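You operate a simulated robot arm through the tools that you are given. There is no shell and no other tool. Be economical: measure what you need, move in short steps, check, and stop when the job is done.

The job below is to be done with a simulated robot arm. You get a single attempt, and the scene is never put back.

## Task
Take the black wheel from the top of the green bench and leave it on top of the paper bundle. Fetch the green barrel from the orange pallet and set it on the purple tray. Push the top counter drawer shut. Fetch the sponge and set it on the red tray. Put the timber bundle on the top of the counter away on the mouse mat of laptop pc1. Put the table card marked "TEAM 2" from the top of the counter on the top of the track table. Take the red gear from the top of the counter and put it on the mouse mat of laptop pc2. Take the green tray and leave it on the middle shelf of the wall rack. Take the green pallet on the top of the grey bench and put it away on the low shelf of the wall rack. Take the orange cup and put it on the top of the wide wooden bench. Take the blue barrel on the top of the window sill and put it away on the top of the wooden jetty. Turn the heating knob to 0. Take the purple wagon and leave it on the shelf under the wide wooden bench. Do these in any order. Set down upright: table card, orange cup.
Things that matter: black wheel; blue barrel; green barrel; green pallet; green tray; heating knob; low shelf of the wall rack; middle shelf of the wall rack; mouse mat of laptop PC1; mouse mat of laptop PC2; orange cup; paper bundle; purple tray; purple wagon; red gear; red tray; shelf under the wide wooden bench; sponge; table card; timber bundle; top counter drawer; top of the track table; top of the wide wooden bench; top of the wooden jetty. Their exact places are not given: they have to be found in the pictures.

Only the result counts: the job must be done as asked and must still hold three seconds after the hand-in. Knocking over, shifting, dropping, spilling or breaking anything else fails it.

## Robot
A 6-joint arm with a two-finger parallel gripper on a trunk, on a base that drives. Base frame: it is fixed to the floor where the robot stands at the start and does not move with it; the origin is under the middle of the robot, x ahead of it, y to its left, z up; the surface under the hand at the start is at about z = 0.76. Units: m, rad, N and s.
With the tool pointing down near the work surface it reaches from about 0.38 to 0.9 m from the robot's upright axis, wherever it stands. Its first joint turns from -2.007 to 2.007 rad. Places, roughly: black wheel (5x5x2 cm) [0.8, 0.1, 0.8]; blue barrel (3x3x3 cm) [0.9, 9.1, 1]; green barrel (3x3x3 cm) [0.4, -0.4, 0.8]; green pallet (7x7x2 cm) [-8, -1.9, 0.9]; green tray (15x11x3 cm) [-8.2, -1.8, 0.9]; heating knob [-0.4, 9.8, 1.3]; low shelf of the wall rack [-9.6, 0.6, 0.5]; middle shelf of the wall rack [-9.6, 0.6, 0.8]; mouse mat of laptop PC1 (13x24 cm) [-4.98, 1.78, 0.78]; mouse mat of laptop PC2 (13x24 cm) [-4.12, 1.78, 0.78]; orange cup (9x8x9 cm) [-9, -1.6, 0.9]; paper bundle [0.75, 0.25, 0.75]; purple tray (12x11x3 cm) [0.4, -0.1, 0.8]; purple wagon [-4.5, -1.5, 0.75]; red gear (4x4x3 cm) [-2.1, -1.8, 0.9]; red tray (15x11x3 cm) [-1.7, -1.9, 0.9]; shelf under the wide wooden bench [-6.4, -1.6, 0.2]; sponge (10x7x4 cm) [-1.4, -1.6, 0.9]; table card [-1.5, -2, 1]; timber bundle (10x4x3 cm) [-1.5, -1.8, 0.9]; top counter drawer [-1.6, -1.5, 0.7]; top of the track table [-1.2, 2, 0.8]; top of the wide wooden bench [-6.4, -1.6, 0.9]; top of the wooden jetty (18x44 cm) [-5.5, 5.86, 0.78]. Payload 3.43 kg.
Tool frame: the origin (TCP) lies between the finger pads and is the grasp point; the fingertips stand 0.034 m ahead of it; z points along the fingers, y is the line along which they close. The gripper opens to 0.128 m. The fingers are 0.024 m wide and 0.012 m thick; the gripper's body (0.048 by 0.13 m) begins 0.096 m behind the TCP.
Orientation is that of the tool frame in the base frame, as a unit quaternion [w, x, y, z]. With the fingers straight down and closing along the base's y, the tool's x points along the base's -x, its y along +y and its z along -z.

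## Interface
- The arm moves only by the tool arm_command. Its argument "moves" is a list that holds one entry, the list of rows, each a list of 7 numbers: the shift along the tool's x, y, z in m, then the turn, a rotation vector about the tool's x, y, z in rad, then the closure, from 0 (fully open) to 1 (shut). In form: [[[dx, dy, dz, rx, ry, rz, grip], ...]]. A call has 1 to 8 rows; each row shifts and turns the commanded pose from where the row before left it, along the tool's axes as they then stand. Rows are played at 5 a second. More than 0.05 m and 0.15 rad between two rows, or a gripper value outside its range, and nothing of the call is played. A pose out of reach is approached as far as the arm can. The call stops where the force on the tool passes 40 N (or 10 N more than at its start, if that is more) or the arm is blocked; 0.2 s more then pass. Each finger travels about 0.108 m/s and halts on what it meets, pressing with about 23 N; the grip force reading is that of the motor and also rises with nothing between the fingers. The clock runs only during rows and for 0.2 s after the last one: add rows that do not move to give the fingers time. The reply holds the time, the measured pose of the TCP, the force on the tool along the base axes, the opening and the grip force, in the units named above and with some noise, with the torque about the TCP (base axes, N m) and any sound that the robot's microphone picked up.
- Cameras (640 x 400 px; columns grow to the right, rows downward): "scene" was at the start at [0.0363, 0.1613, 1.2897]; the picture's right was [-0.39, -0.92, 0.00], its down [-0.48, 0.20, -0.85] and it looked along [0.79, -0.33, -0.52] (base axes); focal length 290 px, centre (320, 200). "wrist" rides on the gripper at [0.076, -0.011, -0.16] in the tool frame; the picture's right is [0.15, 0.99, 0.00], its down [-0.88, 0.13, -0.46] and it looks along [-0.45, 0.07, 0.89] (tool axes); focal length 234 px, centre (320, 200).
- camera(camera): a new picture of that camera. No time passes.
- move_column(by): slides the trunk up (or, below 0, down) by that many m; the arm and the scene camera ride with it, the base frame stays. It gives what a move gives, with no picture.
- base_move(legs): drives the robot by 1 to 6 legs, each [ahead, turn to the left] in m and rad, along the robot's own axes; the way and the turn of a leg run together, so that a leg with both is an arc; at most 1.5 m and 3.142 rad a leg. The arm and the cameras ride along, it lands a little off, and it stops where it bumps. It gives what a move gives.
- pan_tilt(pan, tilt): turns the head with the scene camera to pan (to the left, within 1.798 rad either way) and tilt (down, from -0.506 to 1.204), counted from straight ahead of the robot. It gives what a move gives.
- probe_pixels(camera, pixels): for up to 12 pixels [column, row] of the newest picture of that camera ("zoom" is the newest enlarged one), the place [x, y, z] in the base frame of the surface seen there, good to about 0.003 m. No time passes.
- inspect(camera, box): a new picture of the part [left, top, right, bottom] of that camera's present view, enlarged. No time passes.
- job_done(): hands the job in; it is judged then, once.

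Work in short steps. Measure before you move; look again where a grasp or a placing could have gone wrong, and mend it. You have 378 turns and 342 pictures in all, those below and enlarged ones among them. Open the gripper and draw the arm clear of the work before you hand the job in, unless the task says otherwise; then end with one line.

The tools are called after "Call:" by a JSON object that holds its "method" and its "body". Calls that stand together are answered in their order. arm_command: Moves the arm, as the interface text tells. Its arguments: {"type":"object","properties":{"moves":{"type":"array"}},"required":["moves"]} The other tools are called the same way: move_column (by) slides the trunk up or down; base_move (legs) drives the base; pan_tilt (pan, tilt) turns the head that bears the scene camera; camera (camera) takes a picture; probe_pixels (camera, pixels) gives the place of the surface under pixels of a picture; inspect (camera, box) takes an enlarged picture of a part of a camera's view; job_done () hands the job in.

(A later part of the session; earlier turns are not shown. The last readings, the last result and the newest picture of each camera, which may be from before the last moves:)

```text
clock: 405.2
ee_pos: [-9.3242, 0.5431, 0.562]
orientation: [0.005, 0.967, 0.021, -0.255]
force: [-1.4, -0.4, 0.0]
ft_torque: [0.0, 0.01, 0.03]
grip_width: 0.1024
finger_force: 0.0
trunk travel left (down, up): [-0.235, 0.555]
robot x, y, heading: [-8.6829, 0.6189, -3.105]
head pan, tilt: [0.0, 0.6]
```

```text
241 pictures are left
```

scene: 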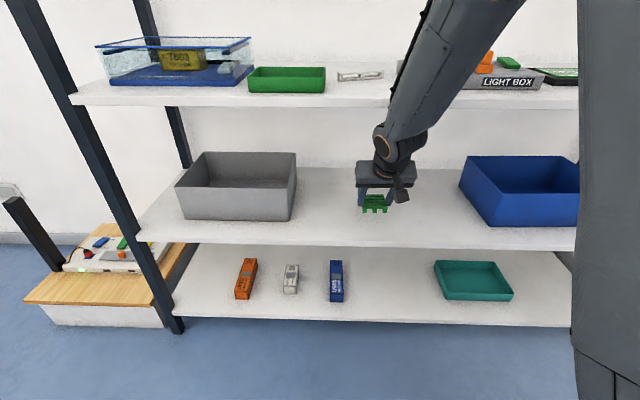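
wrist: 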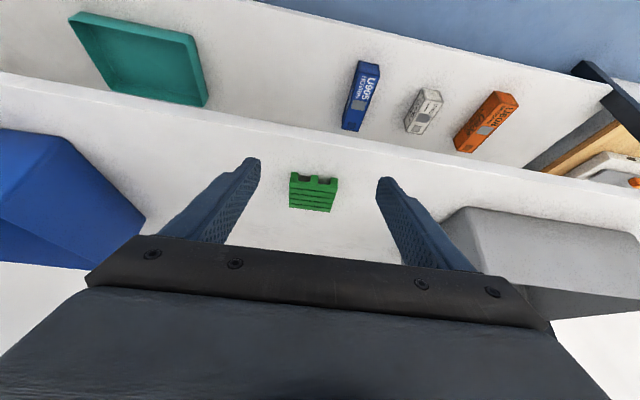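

Pallet stands on the low shelf. I pull the hand clear of the rack and raise the trunk.

Call:
{"method": "arm_command", "body": {"moves": [[[0.035, 0, -0.02, 0, 0, 0, 0], [0.024, 0, -0.014, 0, 0, 0, 0], [0, 0, 0, 0, 0, 0, 0]]]}}

Call:
{"method": "move_column", "body": {"by": 0.4}}

Call:
{"method": "arm_command", "body": {"moves": [[[0, 0, 0, 0, 0.13, 0, 0], [0, 0, 0, 0, 0.13, 0, 0], [0, 0, 0, 0, 0.13, 0, 0], [0, 0, 0, 0, 0.13, 0, 0], [0.04, 0, 0, 0, 0, 0, 0], [0.04, 0, 0, 0, 0, 0, 0], [0, 0, 0, 0, 0, 0, 0]]]}}

```text
clock: 406.0
ee_pos: [-9.2677, 0.5459, 0.5646]
orientation: [0.005, 0.967, 0.02, -0.255]
force: [0.6, -0.1, 1.0]
ft_torque: [0.0, -0.03, 0.01]
grip_width: 0.128
finger_force: 0.1
out of reach, approached as far as the arm can: row 2
trunk travel left (down, up): [-0.235, 0.555]
robot x, y, heading: [-8.684, 0.6154, -3.115]
head pan, tilt: [0.0, 0.6]
```

```text
clock: 409.8
ee_pos: [-9.2669, 0.5473, 0.962]
orientation: [0.005, 0.967, 0.02, -0.255]
force: [-0.5, 0.8, 0.6]
ft_torque: [0.01, 0.01, -0.03]
grip_width: 0.1279
finger_force: 0.1
trunk travel left (down, up): [-0.635, 0.155]
robot x, y, heading: [-8.6864, 0.6184, -3.107]
head pan, tilt: [0.0, 0.6]
```

```text
clock: 411.4
ee_pos: [-9.1855, 0.5495, 0.9641]
orientation: [-0.001, 1.0, 0.021, 0.002]
force: [0.0, 0.5, 1.1]
ft_torque: [0.0, 0.01, 0.0]
grip_width: 0.1282
finger_force: 0.1
trunk travel left (down, up): [-0.635, 0.155]
robot x, y, heading: [-8.6845, 0.6171, -3.103]
head pan, tilt: [0.0, 0.6]
```

Call:
{"method": "move_column", "body": {"by": 0.1}}

Call:
{"method": "base_move", "body": {"legs": [[0, 1.53], [1.27, 0], [0, 1.57]]}}

```text
clock: 412.7
ee_pos: [-9.1875, 0.55, 1.0632]
orientation: [-0.001, 1.0, 0.02, 0.002]
force: [-1.0, 0.8, -0.7]
ft_torque: [0.01, 0.03, 0.03]
grip_width: 0.1277
finger_force: 0.1
trunk travel left (down, up): [-0.735, 0.055]
robot x, y, heading: [-8.6857, 0.6179, -3.103]
head pan, tilt: [0.0, 0.6]
```

```text
clock: 426.6
ee_pos: [-8.1945, -0.5982, 1.0629]
orientation: [-0.002, -0.001, 1.0, -0.001]
force: [0.1, 0.0, 0.2]
ft_torque: [0.03, 0.0, 0.0]
grip_width: 0.128
finger_force: 0.0
trunk travel left (down, up): [-0.735, 0.055]
robot x, y, heading: [-8.6989, -0.6456, -0.005]
head pan, tilt: [0.0, 0.6]
```

Heading is east; I drive along the aisle.

Call:
{"method": "base_move", "body": {"legs": [[1.5, 0], [1.5, 0], [1.5, 0]]}}

```text
clock: 448.2
ee_pos: [-3.6516, -0.589, 1.0633]
orientation: [-0.002, -0.015, 1.0, 0.0]
force: [0.2, -0.7, -0.1]
ft_torque: [0.02, -0.01, -0.02]
grip_width: 0.1278
finger_force: 0.1
trunk travel left (down, up): [-0.735, 0.055]
robot x, y, heading: [-4.1503, -0.6479, 0.027]
head pan, tilt: [0.0, 0.6]
```

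Call:
{"method": "base_move", "body": {"legs": [[1.04, -0.03], [1.03, 0], [0, -1.57], [0.4, 0]]}}

Call:
{"method": "pan_tilt", "body": {"pan": 0.0, "tilt": 0.75}}

Call:
{"method": "camera", "body": {"camera": "scene"}}

Call:
{"method": "camera", "body": {"camera": "wrist"}}

```text
clock: 464.7
ee_pos: [-1.9765, -1.5353, 1.063]
orientation: [-0.002, 0.698, 0.716, 0.001]
force: [0.7, -0.1, -0.4]
ft_torque: [-0.01, 0.05, 0.0]
grip_width: 0.1281
finger_force: 0.1
trunk travel left (down, up): [-0.735, 0.055]
robot x, y, heading: [-2.0285, -1.0346, -1.552]
head pan, tilt: [0.0, 0.6]
```

```text
clock: 465.4
ee_pos: [-1.9763, -1.5348, 1.0627]
orientation: [-0.003, 0.698, 0.716, 0.0]
force: [0.5, 1.0, 0.6]
ft_torque: [0.03, -0.01, 0.0]
grip_width: 0.128
finger_force: 0.1
trunk travel left (down, up): [-0.735, 0.055]
robot x, y, heading: [-2.0346, -1.0298, -1.552]
head pan, tilt: [0.0, 0.75]
```

```text
240 pictures are left
```

scene: 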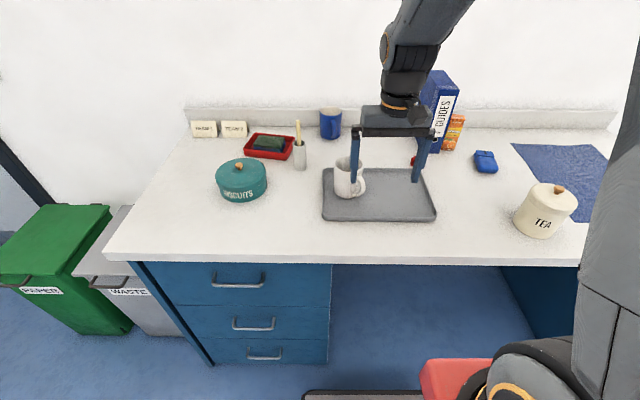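

```text
239 pictures are left
```

wrist: 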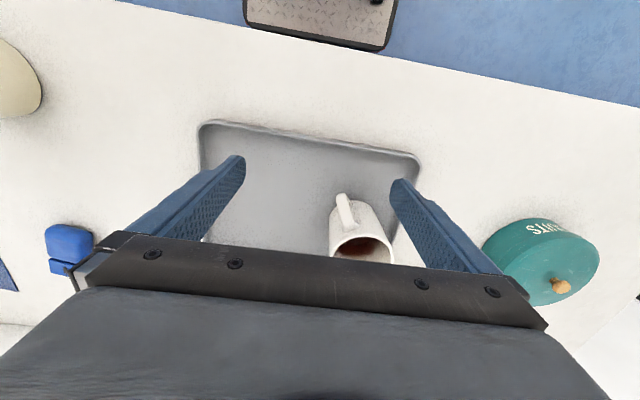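

Gear is near (-2.122,-1.775). I probe binder, mug and gear to be safe.

Call:
{"method": "probe_pixels", "body": {"camera": "scene", "pixels": [[413, 160], [432, 145], [440, 120], [440, 75], [345, 165], [348, 158], [458, 90], [454, 120], [332, 115], [428, 110]]}}

Call:
{"method": "inspect", "body": {"camera": "scene", "box": [330, 60, 490, 210]}}

```text
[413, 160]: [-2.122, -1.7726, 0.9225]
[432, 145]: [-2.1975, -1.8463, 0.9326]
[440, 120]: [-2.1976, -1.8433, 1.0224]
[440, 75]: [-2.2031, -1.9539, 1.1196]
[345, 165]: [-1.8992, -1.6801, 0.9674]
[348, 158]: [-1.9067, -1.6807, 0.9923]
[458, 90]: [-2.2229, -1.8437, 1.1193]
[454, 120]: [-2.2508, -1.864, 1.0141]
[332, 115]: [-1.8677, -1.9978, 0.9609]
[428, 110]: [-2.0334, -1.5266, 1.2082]
```

```text
2.67 times, centred on (410, 135) of scene
```

zoom: 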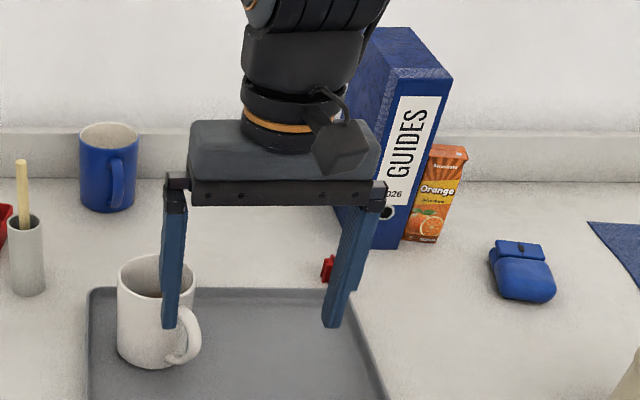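

I raise slightly, then move over toward the gear and view it from above.

Call:
{"method": "arm_command", "body": {"moves": [[[0, 0, -0.04, 0, 0, 0, 0.4], [0, -0.048, 0, 0, 0, 0, 0.4], [0, -0.048, 0, 0, 0, 0, 0.4], [0, -0.048, 0, 0, 0, 0, 0.4], [-0.045, 0, 0, 0, 0, 0, 0.4], [-0.045, 0, 0, 0, 0, 0, 0.4], [-0.045, 0, 0, 0, 0, 0, 0.4], [-0.045, 0, 0, 0, 0, 0, 0.4]]]}}

Call:
{"method": "camera", "body": {"camera": "wrist"}}

```text
clock: 467.2
ee_pos: [-2.1193, -1.7195, 1.1023]
orientation: [-0.002, 0.699, 0.716, 0.001]
force: [0.7, -0.3, 0.4]
ft_torque: [-0.07, -0.02, -0.02]
grip_width: 0.0769
finger_force: 0.1
trunk travel left (down, up): [-0.735, 0.055]
robot x, y, heading: [-2.0336, -1.0282, -1.549]
head pan, tilt: [0.0, 0.75]
```

```text
237 pictures are left
```

wrist: 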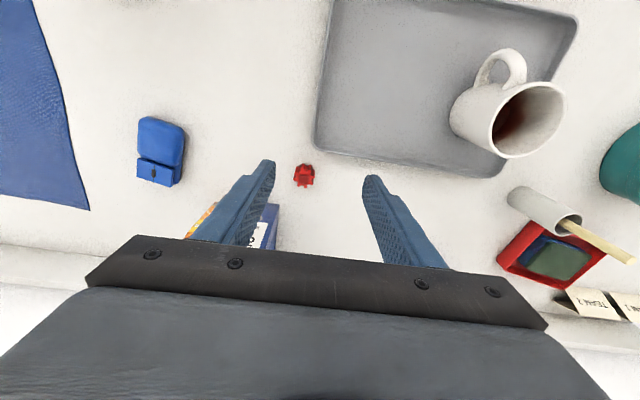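

Call:
{"method": "inspect", "body": {"camera": "wrist", "box": [260, 130, 380, 230]}}

Call:
{"method": "probe_pixels", "body": {"camera": "wrist", "pixels": [[304, 175], [296, 176], [312, 176], [304, 167], [304, 184], [320, 150], [275, 208], [265, 215]]}}

```text
4.00 times, centred on (320, 180) of wrist
```

zoom: 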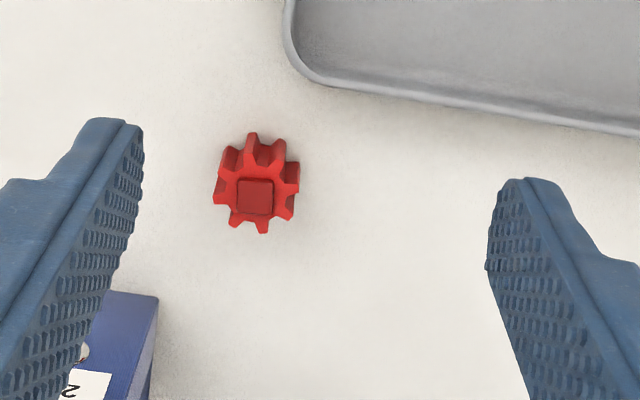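

```text
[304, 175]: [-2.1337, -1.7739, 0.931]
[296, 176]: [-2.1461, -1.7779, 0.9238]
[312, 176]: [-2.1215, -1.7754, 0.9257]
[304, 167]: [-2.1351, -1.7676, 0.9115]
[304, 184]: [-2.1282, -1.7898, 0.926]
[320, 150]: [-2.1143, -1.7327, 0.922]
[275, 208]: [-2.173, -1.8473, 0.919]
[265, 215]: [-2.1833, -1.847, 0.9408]
```

Gear centre (-2.134,-1.777). Move above it and descend.

Call:
{"method": "arm_command", "body": {"moves": [[[-0.029, -0.0075, 0, 0, 0, 0, 0.45], [-0.029, -0.0075, 0, 0, 0, 0, 0.45], [0, 0, 0.05, 0, 0, 0, 0.45], [0, 0, 0.05, 0, 0, 0, 0.45], [0, 0, 0.03, 0, 0, 0, 0.45], [0, 0, 0, 0, 0, 0, 0.45]]]}}

Call:
{"method": "camera", "body": {"camera": "wrist"}}

```text
clock: 468.6
ee_pos: [-2.1273, -1.7771, 0.9731]
orientation: [-0.001, 0.698, 0.716, 0.002]
force: [-1.0, 0.7, 0.3]
ft_torque: [0.0, 0.04, 0.03]
grip_width: 0.0703
finger_force: 0.0
trunk travel left (down, up): [-0.735, 0.055]
robot x, y, heading: [-2.0321, -1.0311, -1.555]
head pan, tilt: [0.0, 0.75]
```

```text
235 pictures are left
```

wrist: 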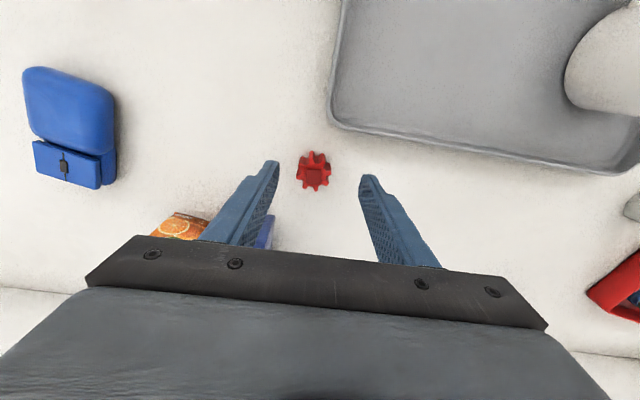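

Call:
{"method": "arm_command", "body": {"moves": [[[0, -0.006, 0.02, 0, 0, 0, 0.45], [0, 0, 0.016, 0, 0, 0, 0.45], [0, 0, 0, 0, 0, 0, 0.7], [0, 0, 0, 0, 0, 0, 1], [0, 0, 0, 0, 0, 0, 1], [0, 0, -0.05, 0, 0, 0, 1], [0, 0, -0.05, 0, 0, 0, 1], [0, 0, -0.04, 0, 0, 0, 1]]]}}

Call:
{"method": "camera", "body": {"camera": "wrist"}}

```text
clock: 470.4
ee_pos: [-2.1321, -1.7766, 1.0779]
orientation: [-0.002, 0.698, 0.716, 0.001]
force: [0.5, -0.5, 0.4]
ft_torque: [0.03, -0.06, -0.01]
grip_width: 0.0308
finger_force: 23.0
trunk travel left (down, up): [-0.735, 0.055]
robot x, y, heading: [-2.034, -1.0306, -1.552]
head pan, tilt: [0.0, 0.75]
```

```text
234 pictures are left
```

wrist: 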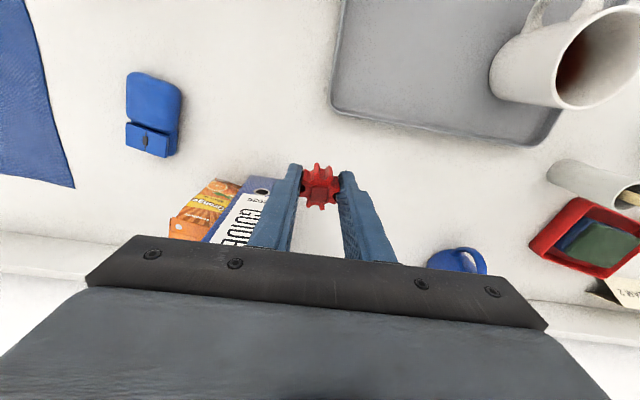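

Gear held. Retract and drive to the PC2 mat.

Call:
{"method": "arm_command", "body": {"moves": [[[0.041, 0, 0, 0, 0, 0, 1], [0.041, 0, 0, 0, 0, 0, 1], [0.041, 0, 0, 0, 0, 0, 1], [0.041, 0.01, 0, 0, 0, 0, 1], [0.041, 0.02, 0, 0, 0, 0, 1], [0.041, 0.02, 0, 0, 0, 0, 1]]]}}

Call:
{"method": "base_move", "body": {"legs": [[-0.45, 0], [0, -2.163], [1.25, 0], [1.1, 0], [0, -1.0]]}}

Call:
{"method": "pan_tilt", "body": {"pan": 0.0, "tilt": 0.6}}

Call:
{"method": "camera", "body": {"camera": "scene"}}

```text
clock: 471.8
ee_pos: [-2.0922, -1.5298, 1.0779]
orientation: [-0.003, 0.699, 0.715, 0.001]
force: [0.0, -0.2, -0.7]
ft_torque: [0.03, -0.01, -0.02]
grip_width: 0.0308
finger_force: 22.8
trunk travel left (down, up): [-0.735, 0.055]
robot x, y, heading: [-2.0351, -1.0311, -1.557]
head pan, tilt: [0.0, 0.75]
```

```text
clock: 493.3
ee_pos: [-3.8938, 1.2286, 1.0773]
orientation: [-0.001, -0.7, 0.714, -0.002]
force: [-0.5, -0.9, 1.0]
ft_torque: [0.0, -0.02, -0.01]
grip_width: 0.0309
finger_force: 22.8
trunk travel left (down, up): [-0.735, 0.055]
robot x, y, heading: [-3.9697, 0.7345, 1.538]
head pan, tilt: [0.0, 0.75]
```

```text
clock: 494.0
ee_pos: [-3.893, 1.2295, 1.0788]
orientation: [-0.001, -0.699, 0.715, -0.002]
force: [-0.2, -0.1, -0.8]
ft_torque: [0.03, 0.01, -0.01]
grip_width: 0.0309
finger_force: 23.1
trunk travel left (down, up): [-0.735, 0.055]
robot x, y, heading: [-3.9726, 0.7384, 1.538]
head pan, tilt: [0.0, 0.6]
```

```text
233 pictures are left
```

scene: 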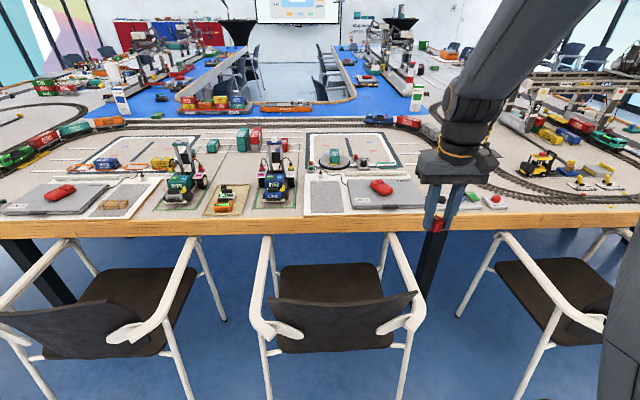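

Robot is ~0.1 m too far right; I shuffle left to x≈-4.07, y≈0.81.

Call:
{"method": "base_move", "body": {"legs": [[-0.14, 0], [0, 0.48], [0.22, 0], [0, -0.44]]}}

Call:
{"method": "probe_pixels", "body": {"camera": "scene", "pixels": [[326, 200], [312, 183], [340, 183], [310, 213], [343, 213], [355, 195], [290, 185], [300, 350], [410, 290]]}}

```text
clock: 499.3
ee_pos: [-4.0188, 1.2968, 1.078]
orientation: [0.001, 0.715, -0.699, 0.001]
force: [0.7, -0.2, -0.5]
ft_torque: [-0.02, 0.03, 0.0]
grip_width: 0.0309
finger_force: 22.3
trunk travel left (down, up): [-0.735, 0.055]
robot x, y, heading: [-4.0785, 0.8014, 1.584]
head pan, tilt: [0.0, 0.6]
```

```text
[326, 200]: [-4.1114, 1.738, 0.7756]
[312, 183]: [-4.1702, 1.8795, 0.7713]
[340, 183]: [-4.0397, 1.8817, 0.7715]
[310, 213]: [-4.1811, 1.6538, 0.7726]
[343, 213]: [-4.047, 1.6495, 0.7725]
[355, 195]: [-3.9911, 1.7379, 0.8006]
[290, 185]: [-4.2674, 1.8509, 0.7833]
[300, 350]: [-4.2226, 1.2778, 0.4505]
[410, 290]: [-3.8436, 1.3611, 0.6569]
```

Move 0.04 m ahead and extend the arm over the mat (target (-4.115,1.70)).

Call:
{"method": "base_move", "body": {"legs": [[0.04, 0]]}}

Call:
{"method": "arm_command", "body": {"moves": [[[-0.045, 0.012, 0, 0, 0, 0, 1], [-0.045, 0.012, 0, 0, 0, 0, 1], [-0.045, 0.012, 0, 0, 0, 0, 1], [-0.045, 0.012, 0, 0, 0, 0, 1], [-0.045, 0.012, 0, 0, 0, 0, 1], [-0.045, 0.012, 0, 0, 0, 0, 1], [-0.045, 0.012, 0, 0, 0, 0, 1], [0, 0, 0, 0, 0, 0, 1]]]}}

Call:
{"method": "move_column", "body": {"by": -0.17}}

Call:
{"method": "camera", "body": {"camera": "wrist"}}

```text
clock: 500.2
ee_pos: [-4.0194, 1.3368, 1.0775]
orientation: [0.001, 0.716, -0.699, 0.001]
force: [-0.3, 0.3, 0.0]
ft_torque: [0.02, 0.01, -0.01]
grip_width: 0.0307
finger_force: 22.6
trunk travel left (down, up): [-0.735, 0.055]
robot x, y, heading: [-4.0767, 0.8379, 1.586]
head pan, tilt: [0.0, 0.6]
```

```text
clock: 502.0
ee_pos: [-4.1106, 1.6505, 1.0792]
orientation: [0.001, 0.715, -0.699, 0.003]
force: [-0.4, -0.6, -1.2]
ft_torque: [-0.01, -0.01, -0.05]
grip_width: 0.0309
finger_force: 22.4
trunk travel left (down, up): [-0.735, 0.055]
robot x, y, heading: [-4.0795, 0.8398, 1.587]
head pan, tilt: [0.0, 0.6]
```

```text
clock: 503.9
ee_pos: [-4.1121, 1.6506, 0.9052]
orientation: [0.001, 0.716, -0.698, 0.002]
force: [0.0, -0.5, 0.3]
ft_torque: [0.04, 0.01, 0.0]
grip_width: 0.0308
finger_force: 22.9
trunk travel left (down, up): [-0.565, 0.225]
robot x, y, heading: [-4.0807, 0.8404, 1.586]
head pan, tilt: [0.0, 0.6]
```

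```text
232 pictures are left
```

wrist: 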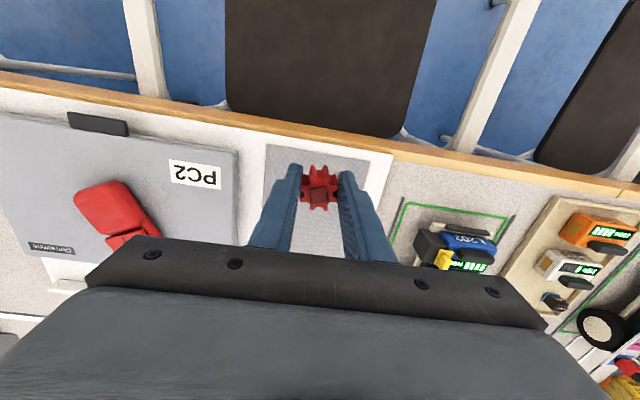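

Over the PC2 mat. Advance 0.055 and lower to ≈0.815.

Call:
{"method": "arm_command", "body": {"moves": [[[-0.03, 0, 0.02, 0, 0, 0, 1], [-0.025, 0, 0.02, 0, 0, 0, 1], [0, 0, 0.03, 0, 0, 0, 1], [0, 0, 0.018, 0, 0, 0, 1], [0, 0, 0, 0, 0, 0, 1]]]}}

```text
clock: 505.1
ee_pos: [-4.1131, 1.7038, 0.8205]
orientation: [0.001, 0.715, -0.699, 0.002]
force: [-0.6, 0.2, -0.6]
ft_torque: [-0.02, -0.03, 0.01]
grip_width: 0.0307
finger_force: 22.9
trunk travel left (down, up): [-0.565, 0.225]
robot x, y, heading: [-4.0773, 0.8352, 1.592]
head pan, tilt: [0.0, 0.6]
```

Call:
{"method": "arm_command", "body": {"moves": [[[0, 0, 0.006, 0, 0, 0, 1], [0, 0, 0, 0, 0, 0, 0.7], [0, 0, 0, 0, 0, 0, 0.55], [0, 0, 0, 0, 0, 0, 0.55], [0, 0, -0.03, 0, 0, 0, 0.55], [0.02, 0, -0.03, 0, 0, 0, 0.55], [0.03, 0, -0.03, 0, 0, 0, 0.55], [0.03, 0, -0.03, 0, 0, 0, 0.55]]]}}

Call:
{"method": "camera", "body": {"camera": "wrist"}}

```text
clock: 506.9
ee_pos: [-4.115, 1.6284, 0.9342]
orientation: [0.001, 0.715, -0.699, 0.002]
force: [-0.1, 0.5, -2.2]
ft_torque: [-0.05, 0.01, -0.01]
grip_width: 0.0576
finger_force: 0.1
trunk travel left (down, up): [-0.565, 0.225]
robot x, y, heading: [-4.0773, 0.8393, 1.589]
head pan, tilt: [0.0, 0.6]
```

```text
231 pictures are left
```

wrist: 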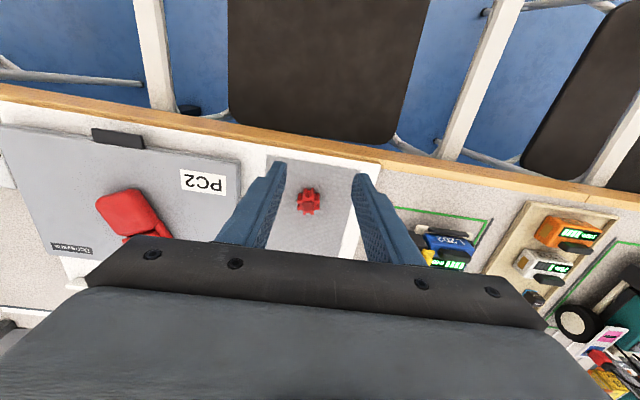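

Gear lies on the mat. Retract, raise, and drive to the counter for the TEAM 2 card.

Call:
{"method": "arm_command", "body": {"moves": [[[0.045, 0, -0.015, 0, 0, 0, 0.2], [0.045, 0, -0.015, 0, 0, 0, 0.2], [0.045, 0, -0.015, 0, 0, 0, 0.2], [0.045, 0, 0, 0, 0, 0, 0.2], [0.045, 0, 0, 0, 0, 0, 0.2], [0.045, 0, 0, 0, 0, 0, 0.2], [0.02, 0, 0, 0, 0, 0, 0.2]]]}}

Call:
{"method": "move_column", "body": {"by": 0.17}}

Call:
{"method": "base_move", "body": {"legs": [[-0.9, 0], [0, -1.796], [1.35, 0], [1.29, 0], [0, -1.365]]}}

```text
clock: 508.5
ee_pos: [-4.1035, 1.3362, 0.9795]
orientation: [0.001, 0.716, -0.698, 0.002]
force: [-0.2, -0.2, -0.6]
ft_torque: [-0.05, -0.01, -0.03]
grip_width: 0.1025
finger_force: 0.1
trunk travel left (down, up): [-0.565, 0.225]
robot x, y, heading: [-4.0821, 0.836, 1.587]
head pan, tilt: [0.0, 0.6]
```

```text
clock: 510.4
ee_pos: [-4.1045, 1.3355, 1.1488]
orientation: [0.002, 0.716, -0.699, 0.002]
force: [0.5, -1.4, -0.2]
ft_torque: [0.0, 0.02, -0.02]
grip_width: 0.1023
finger_force: 0.1
trunk travel left (down, up): [-0.735, 0.055]
robot x, y, heading: [-4.0768, 0.8372, 1.59]
head pan, tilt: [0.0, 0.6]
```

```text
clock: 535.2
ee_pos: [-1.4951, -1.0956, 1.1485]
orientation: [-0.002, 0.711, 0.704, 0.001]
force: [0.5, -0.3, -1.1]
ft_torque: [0.02, 0.0, -0.03]
grip_width: 0.1024
finger_force: 0.1
trunk travel left (down, up): [-0.735, 0.055]
robot x, y, heading: [-1.5039, -0.6023, -1.593]
head pan, tilt: [0.0, 0.6]
```

Call:
{"method": "base_move", "body": {"legs": [[0.47, 0.02]]}}

Call:
{"method": "arm_command", "body": {"moves": [[[-0.045, 0, 0, 0, 0, 0, 0], [-0.045, 0, 0, 0, 0, 0, 0], [-0.045, 0, 0, 0, 0, 0, 0], [-0.045, 0, 0, 0, 0, 0, 0], [0, 0, 0, 0, 0, 0, 0]]]}}

Call:
{"method": "camera", "body": {"camera": "wrist"}}

Call:
{"method": "pan_tilt", "body": {"pan": 0.1, "tilt": 0.6}}

Call:
{"method": "inspect", "body": {"camera": "scene", "box": [200, 50, 440, 200]}}

```text
clock: 538.0
ee_pos: [-1.4852, -1.5668, 1.1481]
orientation: [-0.002, 0.702, 0.713, 0.0]
force: [-0.5, 0.2, -0.1]
ft_torque: [0.01, -0.02, 0.0]
grip_width: 0.1027
finger_force: 0.1
trunk travel left (down, up): [-0.735, 0.055]
robot x, y, heading: [-1.508, -1.0749, -1.558]
head pan, tilt: [0.0, 0.6]
```

```text
clock: 539.2
ee_pos: [-1.4814, -1.7471, 1.1489]
orientation: [-0.002, 0.702, 0.712, 0.001]
force: [-0.2, -0.2, 0.4]
ft_torque: [-0.01, 0.01, 0.04]
grip_width: 0.1279
finger_force: 0.1
trunk travel left (down, up): [-0.735, 0.055]
robot x, y, heading: [-1.5038, -1.0701, -1.558]
head pan, tilt: [0.0, 0.6]
```

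```text
230 pictures are left
```

wrist: 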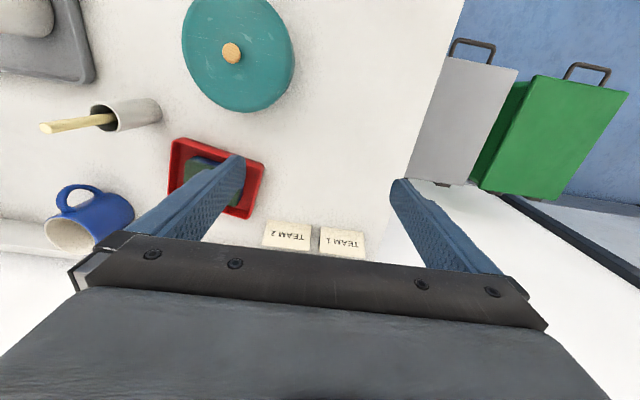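

```text
clock: 539.9
ee_pos: [-1.4822, -1.7474, 1.1498]
orientation: [-0.002, 0.701, 0.713, 0.001]
force: [0.7, 0.1, 0.8]
ft_torque: [0.0, -0.02, 0.0]
grip_width: 0.1282
finger_force: 0.0
trunk travel left (down, up): [-0.735, 0.055]
robot x, y, heading: [-1.508, -1.0708, -1.563]
head pan, tilt: [0.099, 0.6]
```

```text
2.67 times, centred on (320, 125) of scene
```

zoom: 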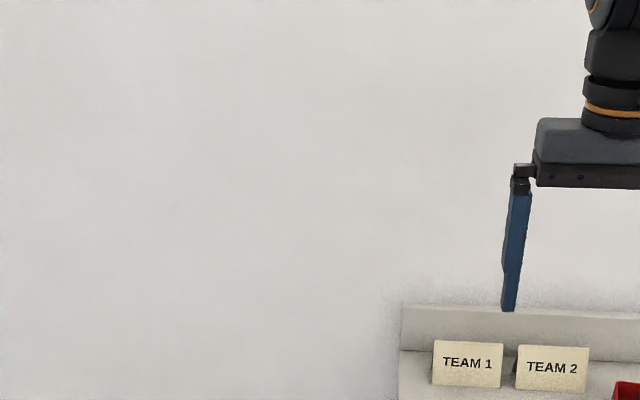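

I tilt the hand forward 0.52 rad (needed for reach anyway) and look at the cards.

Call:
{"method": "arm_command", "body": {"moves": [[[0, 0, 0, 0, -0.13, 0, 0], [0, 0, 0, 0, -0.13, 0, 0], [0, 0, 0, 0, -0.13, 0, 0], [0, 0, 0, 0, -0.13, 0, 0], [0, 0, 0, 0, 0, 0, 0]]]}}

Call:
{"method": "camera", "body": {"camera": "wrist"}}

Call:
{"method": "inspect", "body": {"camera": "wrist", "box": [230, 100, 390, 220]}}

```text
clock: 541.1
ee_pos: [-1.4818, -1.7477, 1.1486]
orientation: [0.182, 0.678, 0.689, -0.18]
force: [0.2, -0.7, -0.9]
ft_torque: [-0.02, 0.03, -0.01]
grip_width: 0.1279
finger_force: 0.2
trunk travel left (down, up): [-0.735, 0.055]
robot x, y, heading: [-1.5058, -1.0692, -1.566]
head pan, tilt: [0.099, 0.6]
```

```text
228 pictures are left
```

wrist: 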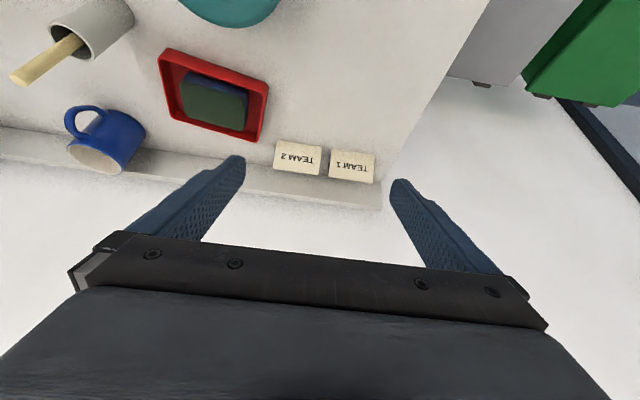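

```text
3.33 times, centred on (310, 160) of wrist
```

zoom: 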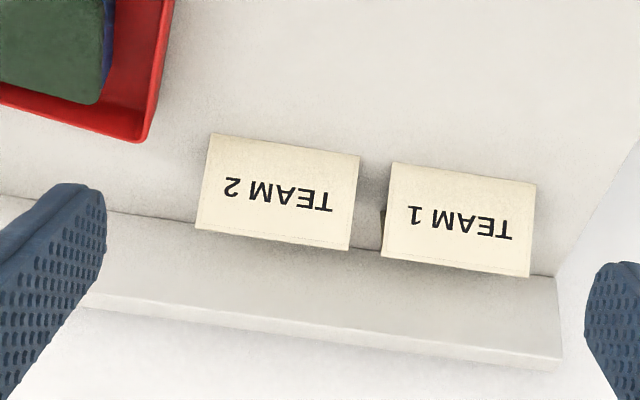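

Call:
{"method": "probe_pixels", "body": {"camera": "zoom", "pixels": [[212, 140], [355, 160], [200, 222], [346, 243], [275, 190], [275, 234], [370, 200], [385, 240], [392, 172], [280, 255], [185, 180], [148, 130]]}}

```text
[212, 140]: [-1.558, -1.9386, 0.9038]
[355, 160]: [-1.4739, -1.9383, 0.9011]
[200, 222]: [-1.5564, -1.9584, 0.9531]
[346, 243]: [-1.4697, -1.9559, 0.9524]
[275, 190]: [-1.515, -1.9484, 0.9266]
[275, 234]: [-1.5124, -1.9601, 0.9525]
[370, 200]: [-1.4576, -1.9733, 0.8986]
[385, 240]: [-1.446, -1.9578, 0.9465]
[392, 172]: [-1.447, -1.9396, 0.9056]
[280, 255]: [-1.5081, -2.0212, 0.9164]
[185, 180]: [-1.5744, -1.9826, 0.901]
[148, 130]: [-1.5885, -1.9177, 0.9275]
```

Card: x -1.4725..-1.557, apex y≈-1.959, z 0.953; gap to TEAM 1 is 2.6 cm. I set the opening to 0.098 and move above it.

Call:
{"method": "arm_command", "body": {"moves": [[[-0.0203, -0.0055, 0.0346, 0, 0, 0, 0.235], [-0.0203, -0.0055, 0.0346, 0, 0, 0, 0.235], [-0.0203, -0.0055, 0.0346, 0, 0, 0, 0.235], [-0.0203, -0.0055, 0.0346, 0, 0, 0, 0.235], [-0.0203, -0.0055, 0.0346, 0, 0, 0, 0.235], [-0.0203, -0.0055, 0.0346, 0, 0, 0, 0.235], [0, 0, 0, 0, 0, 0, 0.235]]]}}

Call:
{"method": "camera", "body": {"camera": "wrist"}}

```text
clock: 542.7
ee_pos: [-1.5145, -1.955, 1.0262]
orientation: [0.181, 0.678, 0.69, -0.179]
force: [-0.8, -0.8, 0.1]
ft_torque: [0.01, 0.01, 0.01]
grip_width: 0.098
finger_force: 0.0
trunk travel left (down, up): [-0.735, 0.055]
robot x, y, heading: [-1.5073, -1.0674, -1.56]
head pan, tilt: [0.099, 0.6]
```

```text
226 pictures are left
```

wrist: 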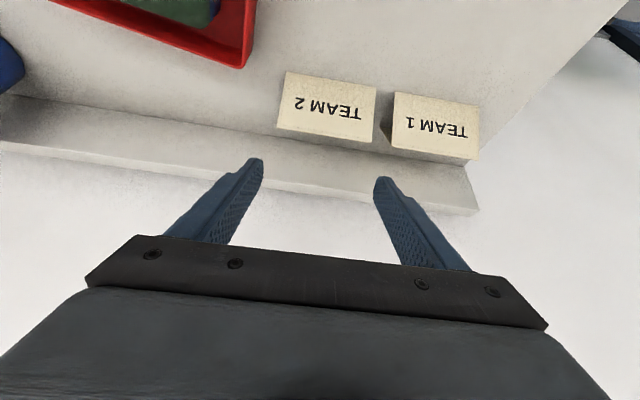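

Call:
{"method": "probe_pixels", "body": {"camera": "wrist", "pixels": [[281, 125], [370, 137], [287, 78], [374, 92], [393, 140], [396, 97], [384, 120], [325, 131]]}}

```text
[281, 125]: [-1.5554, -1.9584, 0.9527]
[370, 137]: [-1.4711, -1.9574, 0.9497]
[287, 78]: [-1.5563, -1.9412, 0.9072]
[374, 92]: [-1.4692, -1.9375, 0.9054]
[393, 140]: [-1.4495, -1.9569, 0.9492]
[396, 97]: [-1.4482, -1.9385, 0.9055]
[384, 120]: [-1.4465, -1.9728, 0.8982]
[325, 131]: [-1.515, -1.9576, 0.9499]
```

Centre x≈-1.513; I narrow to 0.095 and descend straight down in small rows.

Call:
{"method": "arm_command", "body": {"moves": [[[0.01, 0.0015, 0.0173, 0, 0, 0, 0.258], [0.01, 0, 0.0173, 0, 0, 0, 0.258], [0, 0, 0, 0, 0, 0, 0.258]]]}}

Call:
{"method": "camera", "body": {"camera": "wrist"}}

```text
clock: 543.5
ee_pos: [-1.5127, -1.9549, 0.9865]
orientation: [0.182, 0.677, 0.69, -0.18]
force: [0.3, -0.2, -0.4]
ft_torque: [0.01, 0.04, 0.01]
grip_width: 0.0952
finger_force: 0.1
trunk travel left (down, up): [-0.735, 0.055]
robot x, y, heading: [-1.5067, -1.0715, -1.56]
head pan, tilt: [0.099, 0.6]
```

```text
225 pictures are left
```

wrist: 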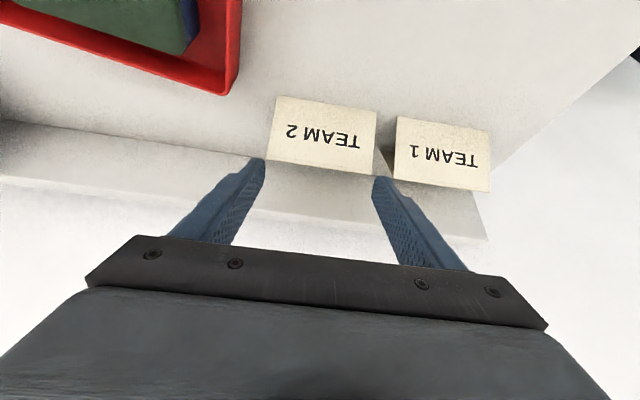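

Fingers line up on both sides. Descend the remaining 4.7 cm.

Call:
{"method": "arm_command", "body": {"moves": [[[0.008, 0, 0.0139, 0, 0, 0, 0.258], [0.008, 0, 0.0139, 0, 0, 0, 0.258], [0.0075, 0, 0.013, 0, 0, 0, 0.258], [0, 0, 0, 0, 0, 0, 0.258]]]}}

Call:
{"method": "camera", "body": {"camera": "wrist"}}

```text
clock: 544.5
ee_pos: [-1.5114, -1.954, 0.9394]
orientation: [0.182, 0.677, 0.69, -0.18]
force: [0.0, 0.6, -0.5]
ft_torque: [0.0, 0.01, 0.01]
grip_width: 0.095
finger_force: 0.1
trunk travel left (down, up): [-0.735, 0.055]
robot x, y, heading: [-1.5062, -1.0704, -1.564]
head pan, tilt: [0.099, 0.6]
```

```text
224 pictures are left
```

wrist: 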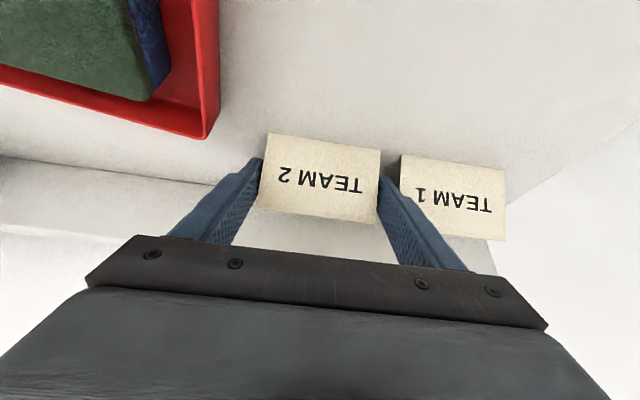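

Fingers straddle TEAM 2 without touching TEAM 1. Close.

Call:
{"method": "arm_command", "body": {"moves": [[[0, 0, 0, 0, 0, 0, 0.35], [0, 0, 0, 0, 0, 0, 0.5], [0, 0, 0, 0, 0, 0, 1], [0, 0, 0, 0, 0, 0, 1]]]}}

```text
clock: 545.5
ee_pos: [-1.5112, -1.9528, 0.9406]
orientation: [0.181, 0.678, 0.69, -0.18]
force: [0.7, 0.5, -0.3]
ft_torque: [0.01, -0.01, 0.01]
grip_width: 0.0886
finger_force: 23.4
trunk travel left (down, up): [-0.735, 0.055]
robot x, y, heading: [-1.5052, -1.0689, -1.56]
head pan, tilt: [0.099, 0.6]
```

Gripped (0.0886). Lift 0.12 and check.

Call:
{"method": "arm_command", "body": {"moves": [[[-0.01, 0, -0.0173, 0, 0, 0, 1], [-0.02, 0, -0.0346, 0, 0, 0, 1], [-0.02, 0, -0.0346, 0, 0, 0, 1], [-0.01, 0, -0.0173, 0, 0, 0, 1], [0, 0, 0, 0, 0, 0, 1]]]}}

Call:
{"method": "camera", "body": {"camera": "wrist"}}

```text
clock: 546.7
ee_pos: [-1.5099, -1.9541, 1.0592]
orientation: [0.181, 0.678, 0.69, -0.178]
force: [-0.7, 0.1, 0.0]
ft_torque: [-0.01, 0.02, -0.02]
grip_width: 0.0883
finger_force: 22.9
trunk travel left (down, up): [-0.735, 0.055]
robot x, y, heading: [-1.5055, -1.069, -1.563]
head pan, tilt: [0.099, 0.6]
```

```text
223 pictures are left
```

wrist: 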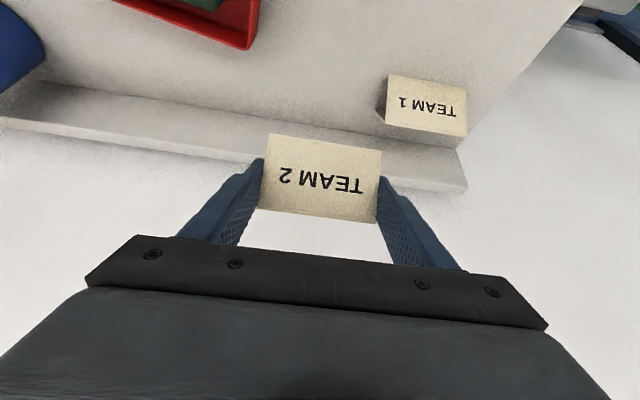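

Card held, TEAM 1 undisturbed. Raise 5 cm and pull back.

Call:
{"method": "arm_command", "body": {"moves": [[[-0.022, 0, -0.038, 0, 0, 0, 1], [0.04, 0, -0.023, 0, 0, 0, 1], [0.04, 0, -0.023, 0, 0, 0, 1], [0.04, 0, -0.023, 0, 0, 0, 1], [0.04, 0, -0.023, 0, 0, 0, 1], [0.04, 0, -0.023, 0, 0, 0, 1], [0.04, 0, -0.023, 0, 0, 0, 1], [0.035, 0, -0.02, 0, 0, 0, 1]]]}}

Call:
{"method": "base_move", "body": {"legs": [[-0.5, 0], [0, 3.1]]}}

Call:
{"method": "pan_tilt", "body": {"pan": -0.1, "tilt": 0.4}}

Call:
{"method": "camera", "body": {"camera": "scene"}}

```text
clock: 548.5
ee_pos: [-1.5142, -1.6395, 1.1049]
orientation: [0.181, 0.678, 0.689, -0.179]
force: [1.6, -0.6, 0.1]
ft_torque: [0.03, -0.02, -0.02]
grip_width: 0.0882
finger_force: 22.7
trunk travel left (down, up): [-0.735, 0.055]
robot x, y, heading: [-1.509, -1.0715, -1.565]
head pan, tilt: [0.099, 0.6]
```

```text
clock: 558.7
ee_pos: [-1.4882, -0.007, 1.104]
orientation: [0.182, -0.682, 0.686, 0.18]
force: [-0.2, 0.2, -1.4]
ft_torque: [0.0, -0.01, -0.03]
grip_width: 0.0883
finger_force: 23.2
trunk travel left (down, up): [-0.735, 0.055]
robot x, y, heading: [-1.5111, -0.5762, 1.556]
head pan, tilt: [0.099, 0.6]
```

```text
clock: 559.4
ee_pos: [-1.4894, -0.0071, 1.1041]
orientation: [0.183, -0.681, 0.686, 0.18]
force: [0.3, 0.4, 0.7]
ft_torque: [0.0, -0.02, 0.02]
grip_width: 0.0885
finger_force: 22.7
trunk travel left (down, up): [-0.735, 0.055]
robot x, y, heading: [-1.5085, -0.5777, 1.554]
head pan, tilt: [-0.099, 0.4]
```

```text
222 pictures are left
```

scene: 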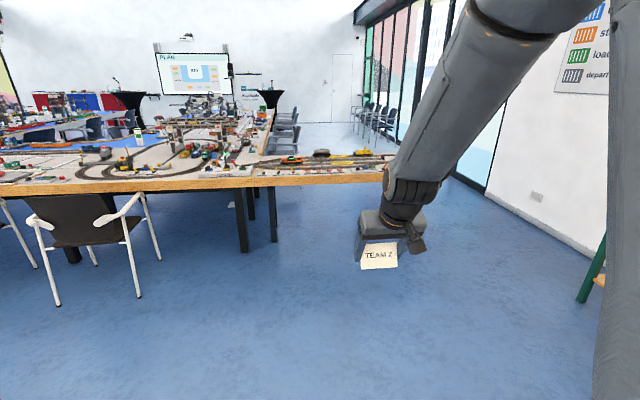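

I drive closer to the track table and look for a free spot.

Call:
{"method": "base_move", "body": {"legs": [[1.3, 0]]}}

Call:
{"method": "pan_tilt", "body": {"pan": -0.2, "tilt": 0.55}}

Call:
{"method": "camera", "body": {"camera": "scene"}}

```text
clock: 565.9
ee_pos: [-1.4817, 1.2848, 1.1033]
orientation: [-0.18, 0.685, -0.683, -0.181]
force: [0.4, 0.0, -0.1]
ft_torque: [0.03, 0.01, -0.03]
grip_width: 0.0882
finger_force: 23.0
trunk travel left (down, up): [-0.735, 0.055]
robot x, y, heading: [-1.5016, 0.7155, 1.566]
head pan, tilt: [-0.099, 0.4]
```

```text
clock: 566.6
ee_pos: [-1.4817, 1.2836, 1.1043]
orientation: [-0.181, 0.685, -0.683, -0.18]
force: [0.4, -0.5, 0.3]
ft_torque: [0.01, -0.02, 0.02]
grip_width: 0.0881
finger_force: 22.9
trunk travel left (down, up): [-0.735, 0.055]
robot x, y, heading: [-1.4991, 0.716, 1.565]
head pan, tilt: [-0.201, 0.55]
```

```text
221 pictures are left
```

scene: 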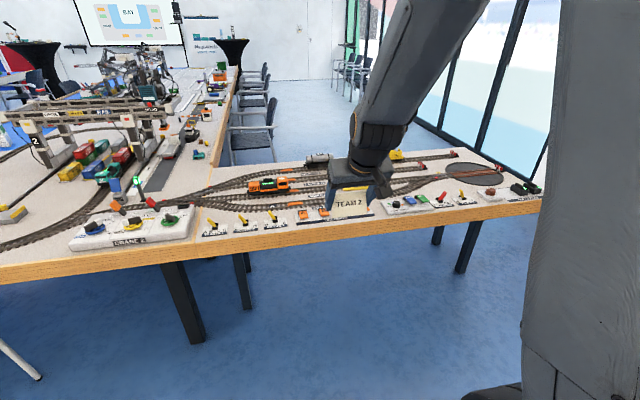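

Call:
{"method": "inspect", "body": {"camera": "scene", "box": [190, 130, 560, 260]}}

Call:
{"method": "probe_pixels", "body": {"camera": "scene", "pixels": [[300, 235], [400, 220], [200, 190], [475, 175], [545, 195], [290, 172], [260, 200], [280, 195], [330, 200], [440, 180], [500, 160], [300, 160]]}}

```text
1.73 times, centred on (375, 195) of scene
```

zoom: 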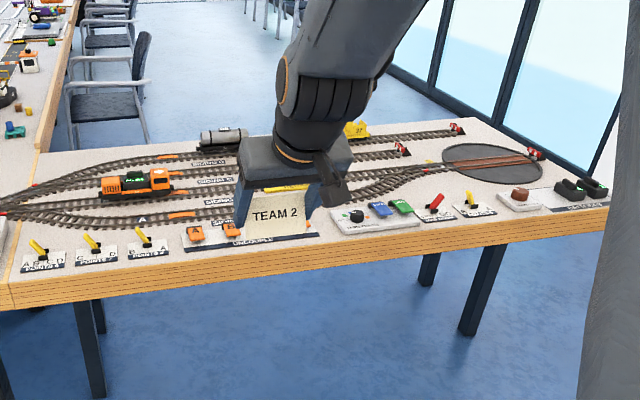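

```text
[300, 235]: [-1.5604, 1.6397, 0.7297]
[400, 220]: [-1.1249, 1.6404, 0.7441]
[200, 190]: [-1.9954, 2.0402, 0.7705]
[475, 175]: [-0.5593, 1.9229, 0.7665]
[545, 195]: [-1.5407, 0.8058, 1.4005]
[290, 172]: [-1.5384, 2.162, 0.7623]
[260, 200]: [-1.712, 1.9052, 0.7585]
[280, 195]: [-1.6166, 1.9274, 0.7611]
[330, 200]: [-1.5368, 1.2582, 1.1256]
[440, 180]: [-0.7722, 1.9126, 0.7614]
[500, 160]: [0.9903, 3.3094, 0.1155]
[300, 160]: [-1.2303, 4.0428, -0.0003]
```

Table top: x -1.97..-0.3, y 1.64..2.3, z≈0.76. I move closer to view free areas from above.

Call:
{"method": "base_move", "body": {"legs": [[0.42, 0]]}}

Call:
{"method": "camera", "body": {"camera": "wrist"}}

Call:
{"method": "pan_tilt", "body": {"pan": -0.1, "tilt": 0.8}}

Call:
{"method": "camera", "body": {"camera": "scene"}}

```text
clock: 569.2
ee_pos: [-1.4749, 1.7168, 1.1043]
orientation: [0.181, -0.682, 0.685, 0.18]
force: [-0.1, -0.5, 0.6]
ft_torque: [0.01, 0.0, 0.04]
grip_width: 0.0883
finger_force: 23.0
trunk travel left (down, up): [-0.735, 0.055]
robot x, y, heading: [-1.4931, 1.1486, 1.567]
head pan, tilt: [-0.201, 0.55]
```

```text
219 pictures are left
```

wrist: 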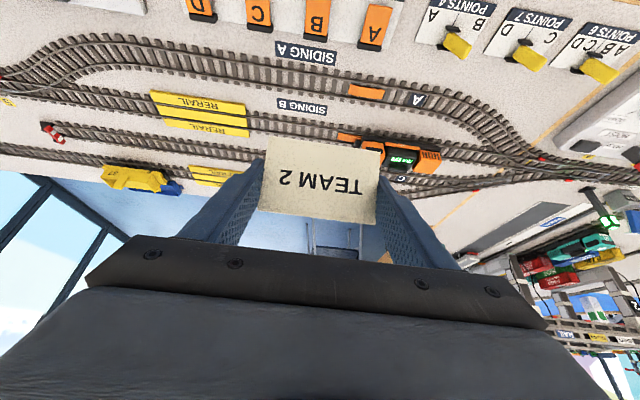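

```text
clock: 570.0
ee_pos: [-1.4747, 1.7158, 1.1031]
orientation: [0.182, -0.683, 0.684, 0.18]
force: [0.3, -0.5, 0.0]
ft_torque: [0.02, 0.01, -0.01]
grip_width: 0.0884
finger_force: 23.4
trunk travel left (down, up): [-0.735, 0.055]
robot x, y, heading: [-1.4941, 1.1469, 1.559]
head pan, tilt: [-0.099, 0.799]
```

```text
218 pictures are left
```

scene: 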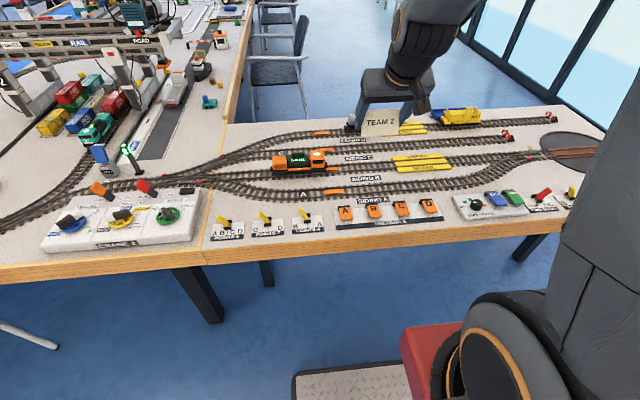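

Call:
{"method": "probe_pixels", "body": {"camera": "scene", "pixels": [[240, 128], [300, 124], [250, 148], [285, 137], [230, 140], [340, 120], [465, 190], [500, 180], [448, 205], [330, 205], [270, 200], [215, 208]]}}

Call:
{"method": "inspect", "body": {"camera": "scene", "box": [190, 100, 430, 250]}}

```text
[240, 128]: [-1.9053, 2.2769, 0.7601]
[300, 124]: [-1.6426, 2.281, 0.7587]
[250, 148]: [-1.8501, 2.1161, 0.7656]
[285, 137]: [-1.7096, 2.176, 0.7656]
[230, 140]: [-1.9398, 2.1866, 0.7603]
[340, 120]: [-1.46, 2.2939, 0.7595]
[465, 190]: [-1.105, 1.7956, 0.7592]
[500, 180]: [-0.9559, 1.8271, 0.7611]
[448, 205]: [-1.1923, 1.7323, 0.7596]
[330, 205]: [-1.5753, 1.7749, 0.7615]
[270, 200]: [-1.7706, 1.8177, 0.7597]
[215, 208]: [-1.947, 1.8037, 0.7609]
```

```text
2.67 times, centred on (310, 175) of scene
```

zoom: 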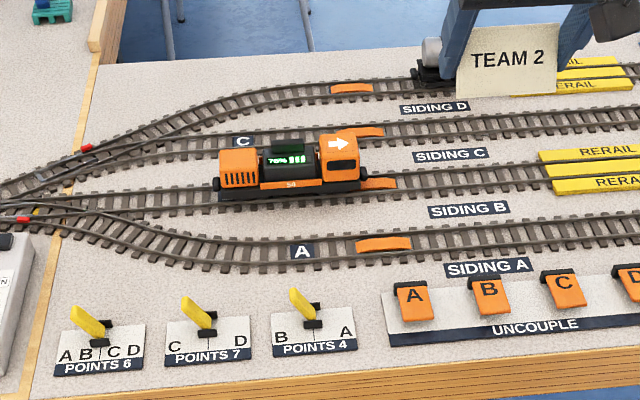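

Free bare table lies at the back-left (around (-1.87,2.225)), 13 cm deep. I shift the base left to about (-1.78,1.27).

Call:
{"method": "base_move", "body": {"legs": [[-0.15, 0], [0, 0.8], [0.4, 0], [0, -0.79]]}}

Call:
{"method": "pan_tilt", "body": {"pan": -0.1, "tilt": 0.7}}

Call:
{"method": "camera", "body": {"camera": "scene"}}

```text
clock: 577.7
ee_pos: [-1.7784, 1.8474, 1.1042]
orientation: [-0.179, 0.691, -0.676, -0.182]
force: [-0.4, 0.7, 0.8]
ft_torque: [0.03, 0.01, 0.0]
grip_width: 0.088
finger_force: 23.2
trunk travel left (down, up): [-0.735, 0.055]
robot x, y, heading: [-1.7813, 1.2791, 1.585]
head pan, tilt: [-0.099, 0.799]
```

```text
clock: 578.4
ee_pos: [-1.7788, 1.8476, 1.1035]
orientation: [-0.18, 0.691, -0.677, -0.182]
force: [1.5, 0.2, -1.2]
ft_torque: [0.02, 0.03, 0.02]
grip_width: 0.0882
finger_force: 23.5
trunk travel left (down, up): [-0.735, 0.055]
robot x, y, heading: [-1.7852, 1.2758, 1.585]
head pan, tilt: [-0.099, 0.7]
```

```text
216 pictures are left
```

scene: 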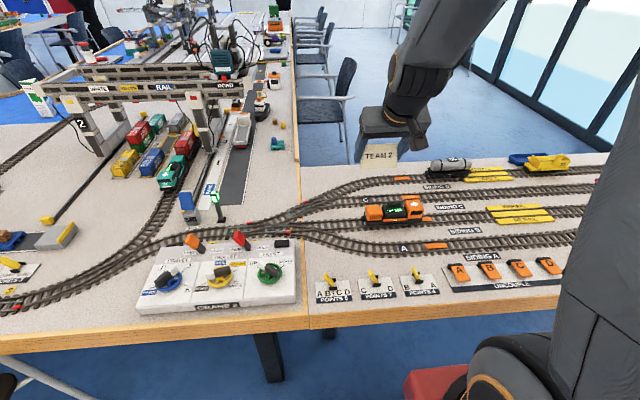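

Call:
{"method": "probe_pixels", "body": {"camera": "scene", "pixels": [[325, 180], [315, 172], [350, 170], [330, 166], [330, 190], [305, 180], [345, 185], [360, 180], [365, 172], [300, 168]]}}

Call:
{"method": "inspect", "body": {"camera": "scene", "box": [280, 130, 440, 230]}}

```text
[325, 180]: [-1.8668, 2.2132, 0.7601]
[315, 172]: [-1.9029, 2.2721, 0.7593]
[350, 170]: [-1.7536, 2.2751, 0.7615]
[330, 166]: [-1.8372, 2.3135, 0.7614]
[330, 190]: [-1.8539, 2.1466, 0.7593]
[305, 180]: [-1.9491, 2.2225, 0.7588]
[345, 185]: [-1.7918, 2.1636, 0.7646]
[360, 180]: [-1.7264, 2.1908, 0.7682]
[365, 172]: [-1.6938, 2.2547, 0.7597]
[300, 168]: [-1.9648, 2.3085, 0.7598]
```

```text
4.00 times, centred on (360, 180) of scene
```

zoom: 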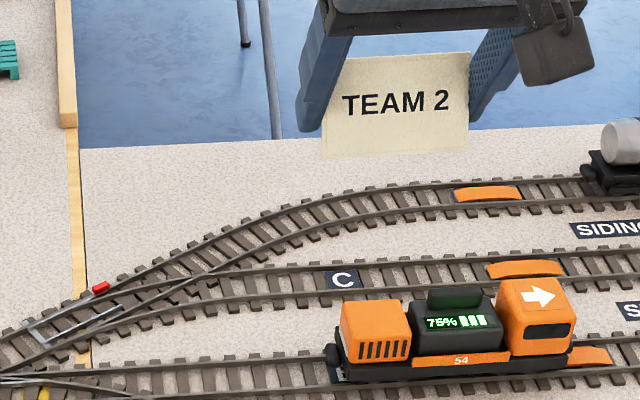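

Target card centre (-1.86,2.235). I extend toward it at height.

Call:
{"method": "arm_command", "body": {"moves": [[[-0.0369, 0.0081, 0.0213, 0, 0, 0, 1], [-0.0369, 0.0081, 0.0213, 0, 0, 0, 1], [-0.0369, 0.0081, 0.0213, 0, 0, 0, 1], [-0.0369, 0.0081, 0.0213, 0, 0, 0, 1], [-0.0369, 0.0081, 0.0213, 0, 0, 0, 1], [-0.0369, 0.0081, 0.0213, 0, 0, 0, 1], [0, 0, 0, 0, 0, 0, 1]]]}}

Call:
{"method": "move_column", "body": {"by": -0.18}}

```text
clock: 580.0
ee_pos: [-1.8327, 2.105, 1.1021]
orientation: [-0.179, 0.691, -0.676, -0.181]
force: [0.8, -0.3, -0.4]
ft_torque: [0.01, -0.01, 0.01]
grip_width: 0.0879
finger_force: 22.5
trunk travel left (down, up): [-0.735, 0.055]
robot x, y, heading: [-1.7838, 1.2762, 1.584]
head pan, tilt: [-0.099, 0.7]
```

```text
clock: 582.0
ee_pos: [-1.8346, 2.1018, 0.9231]
orientation: [-0.179, 0.692, -0.676, -0.182]
force: [-0.3, 0.0, 1.0]
ft_torque: [0.0, -0.02, 0.01]
grip_width: 0.0881
finger_force: 23.4
trunk travel left (down, up): [-0.555, 0.235]
robot x, y, heading: [-1.7854, 1.281, 1.585]
head pan, tilt: [-0.099, 0.7]
```

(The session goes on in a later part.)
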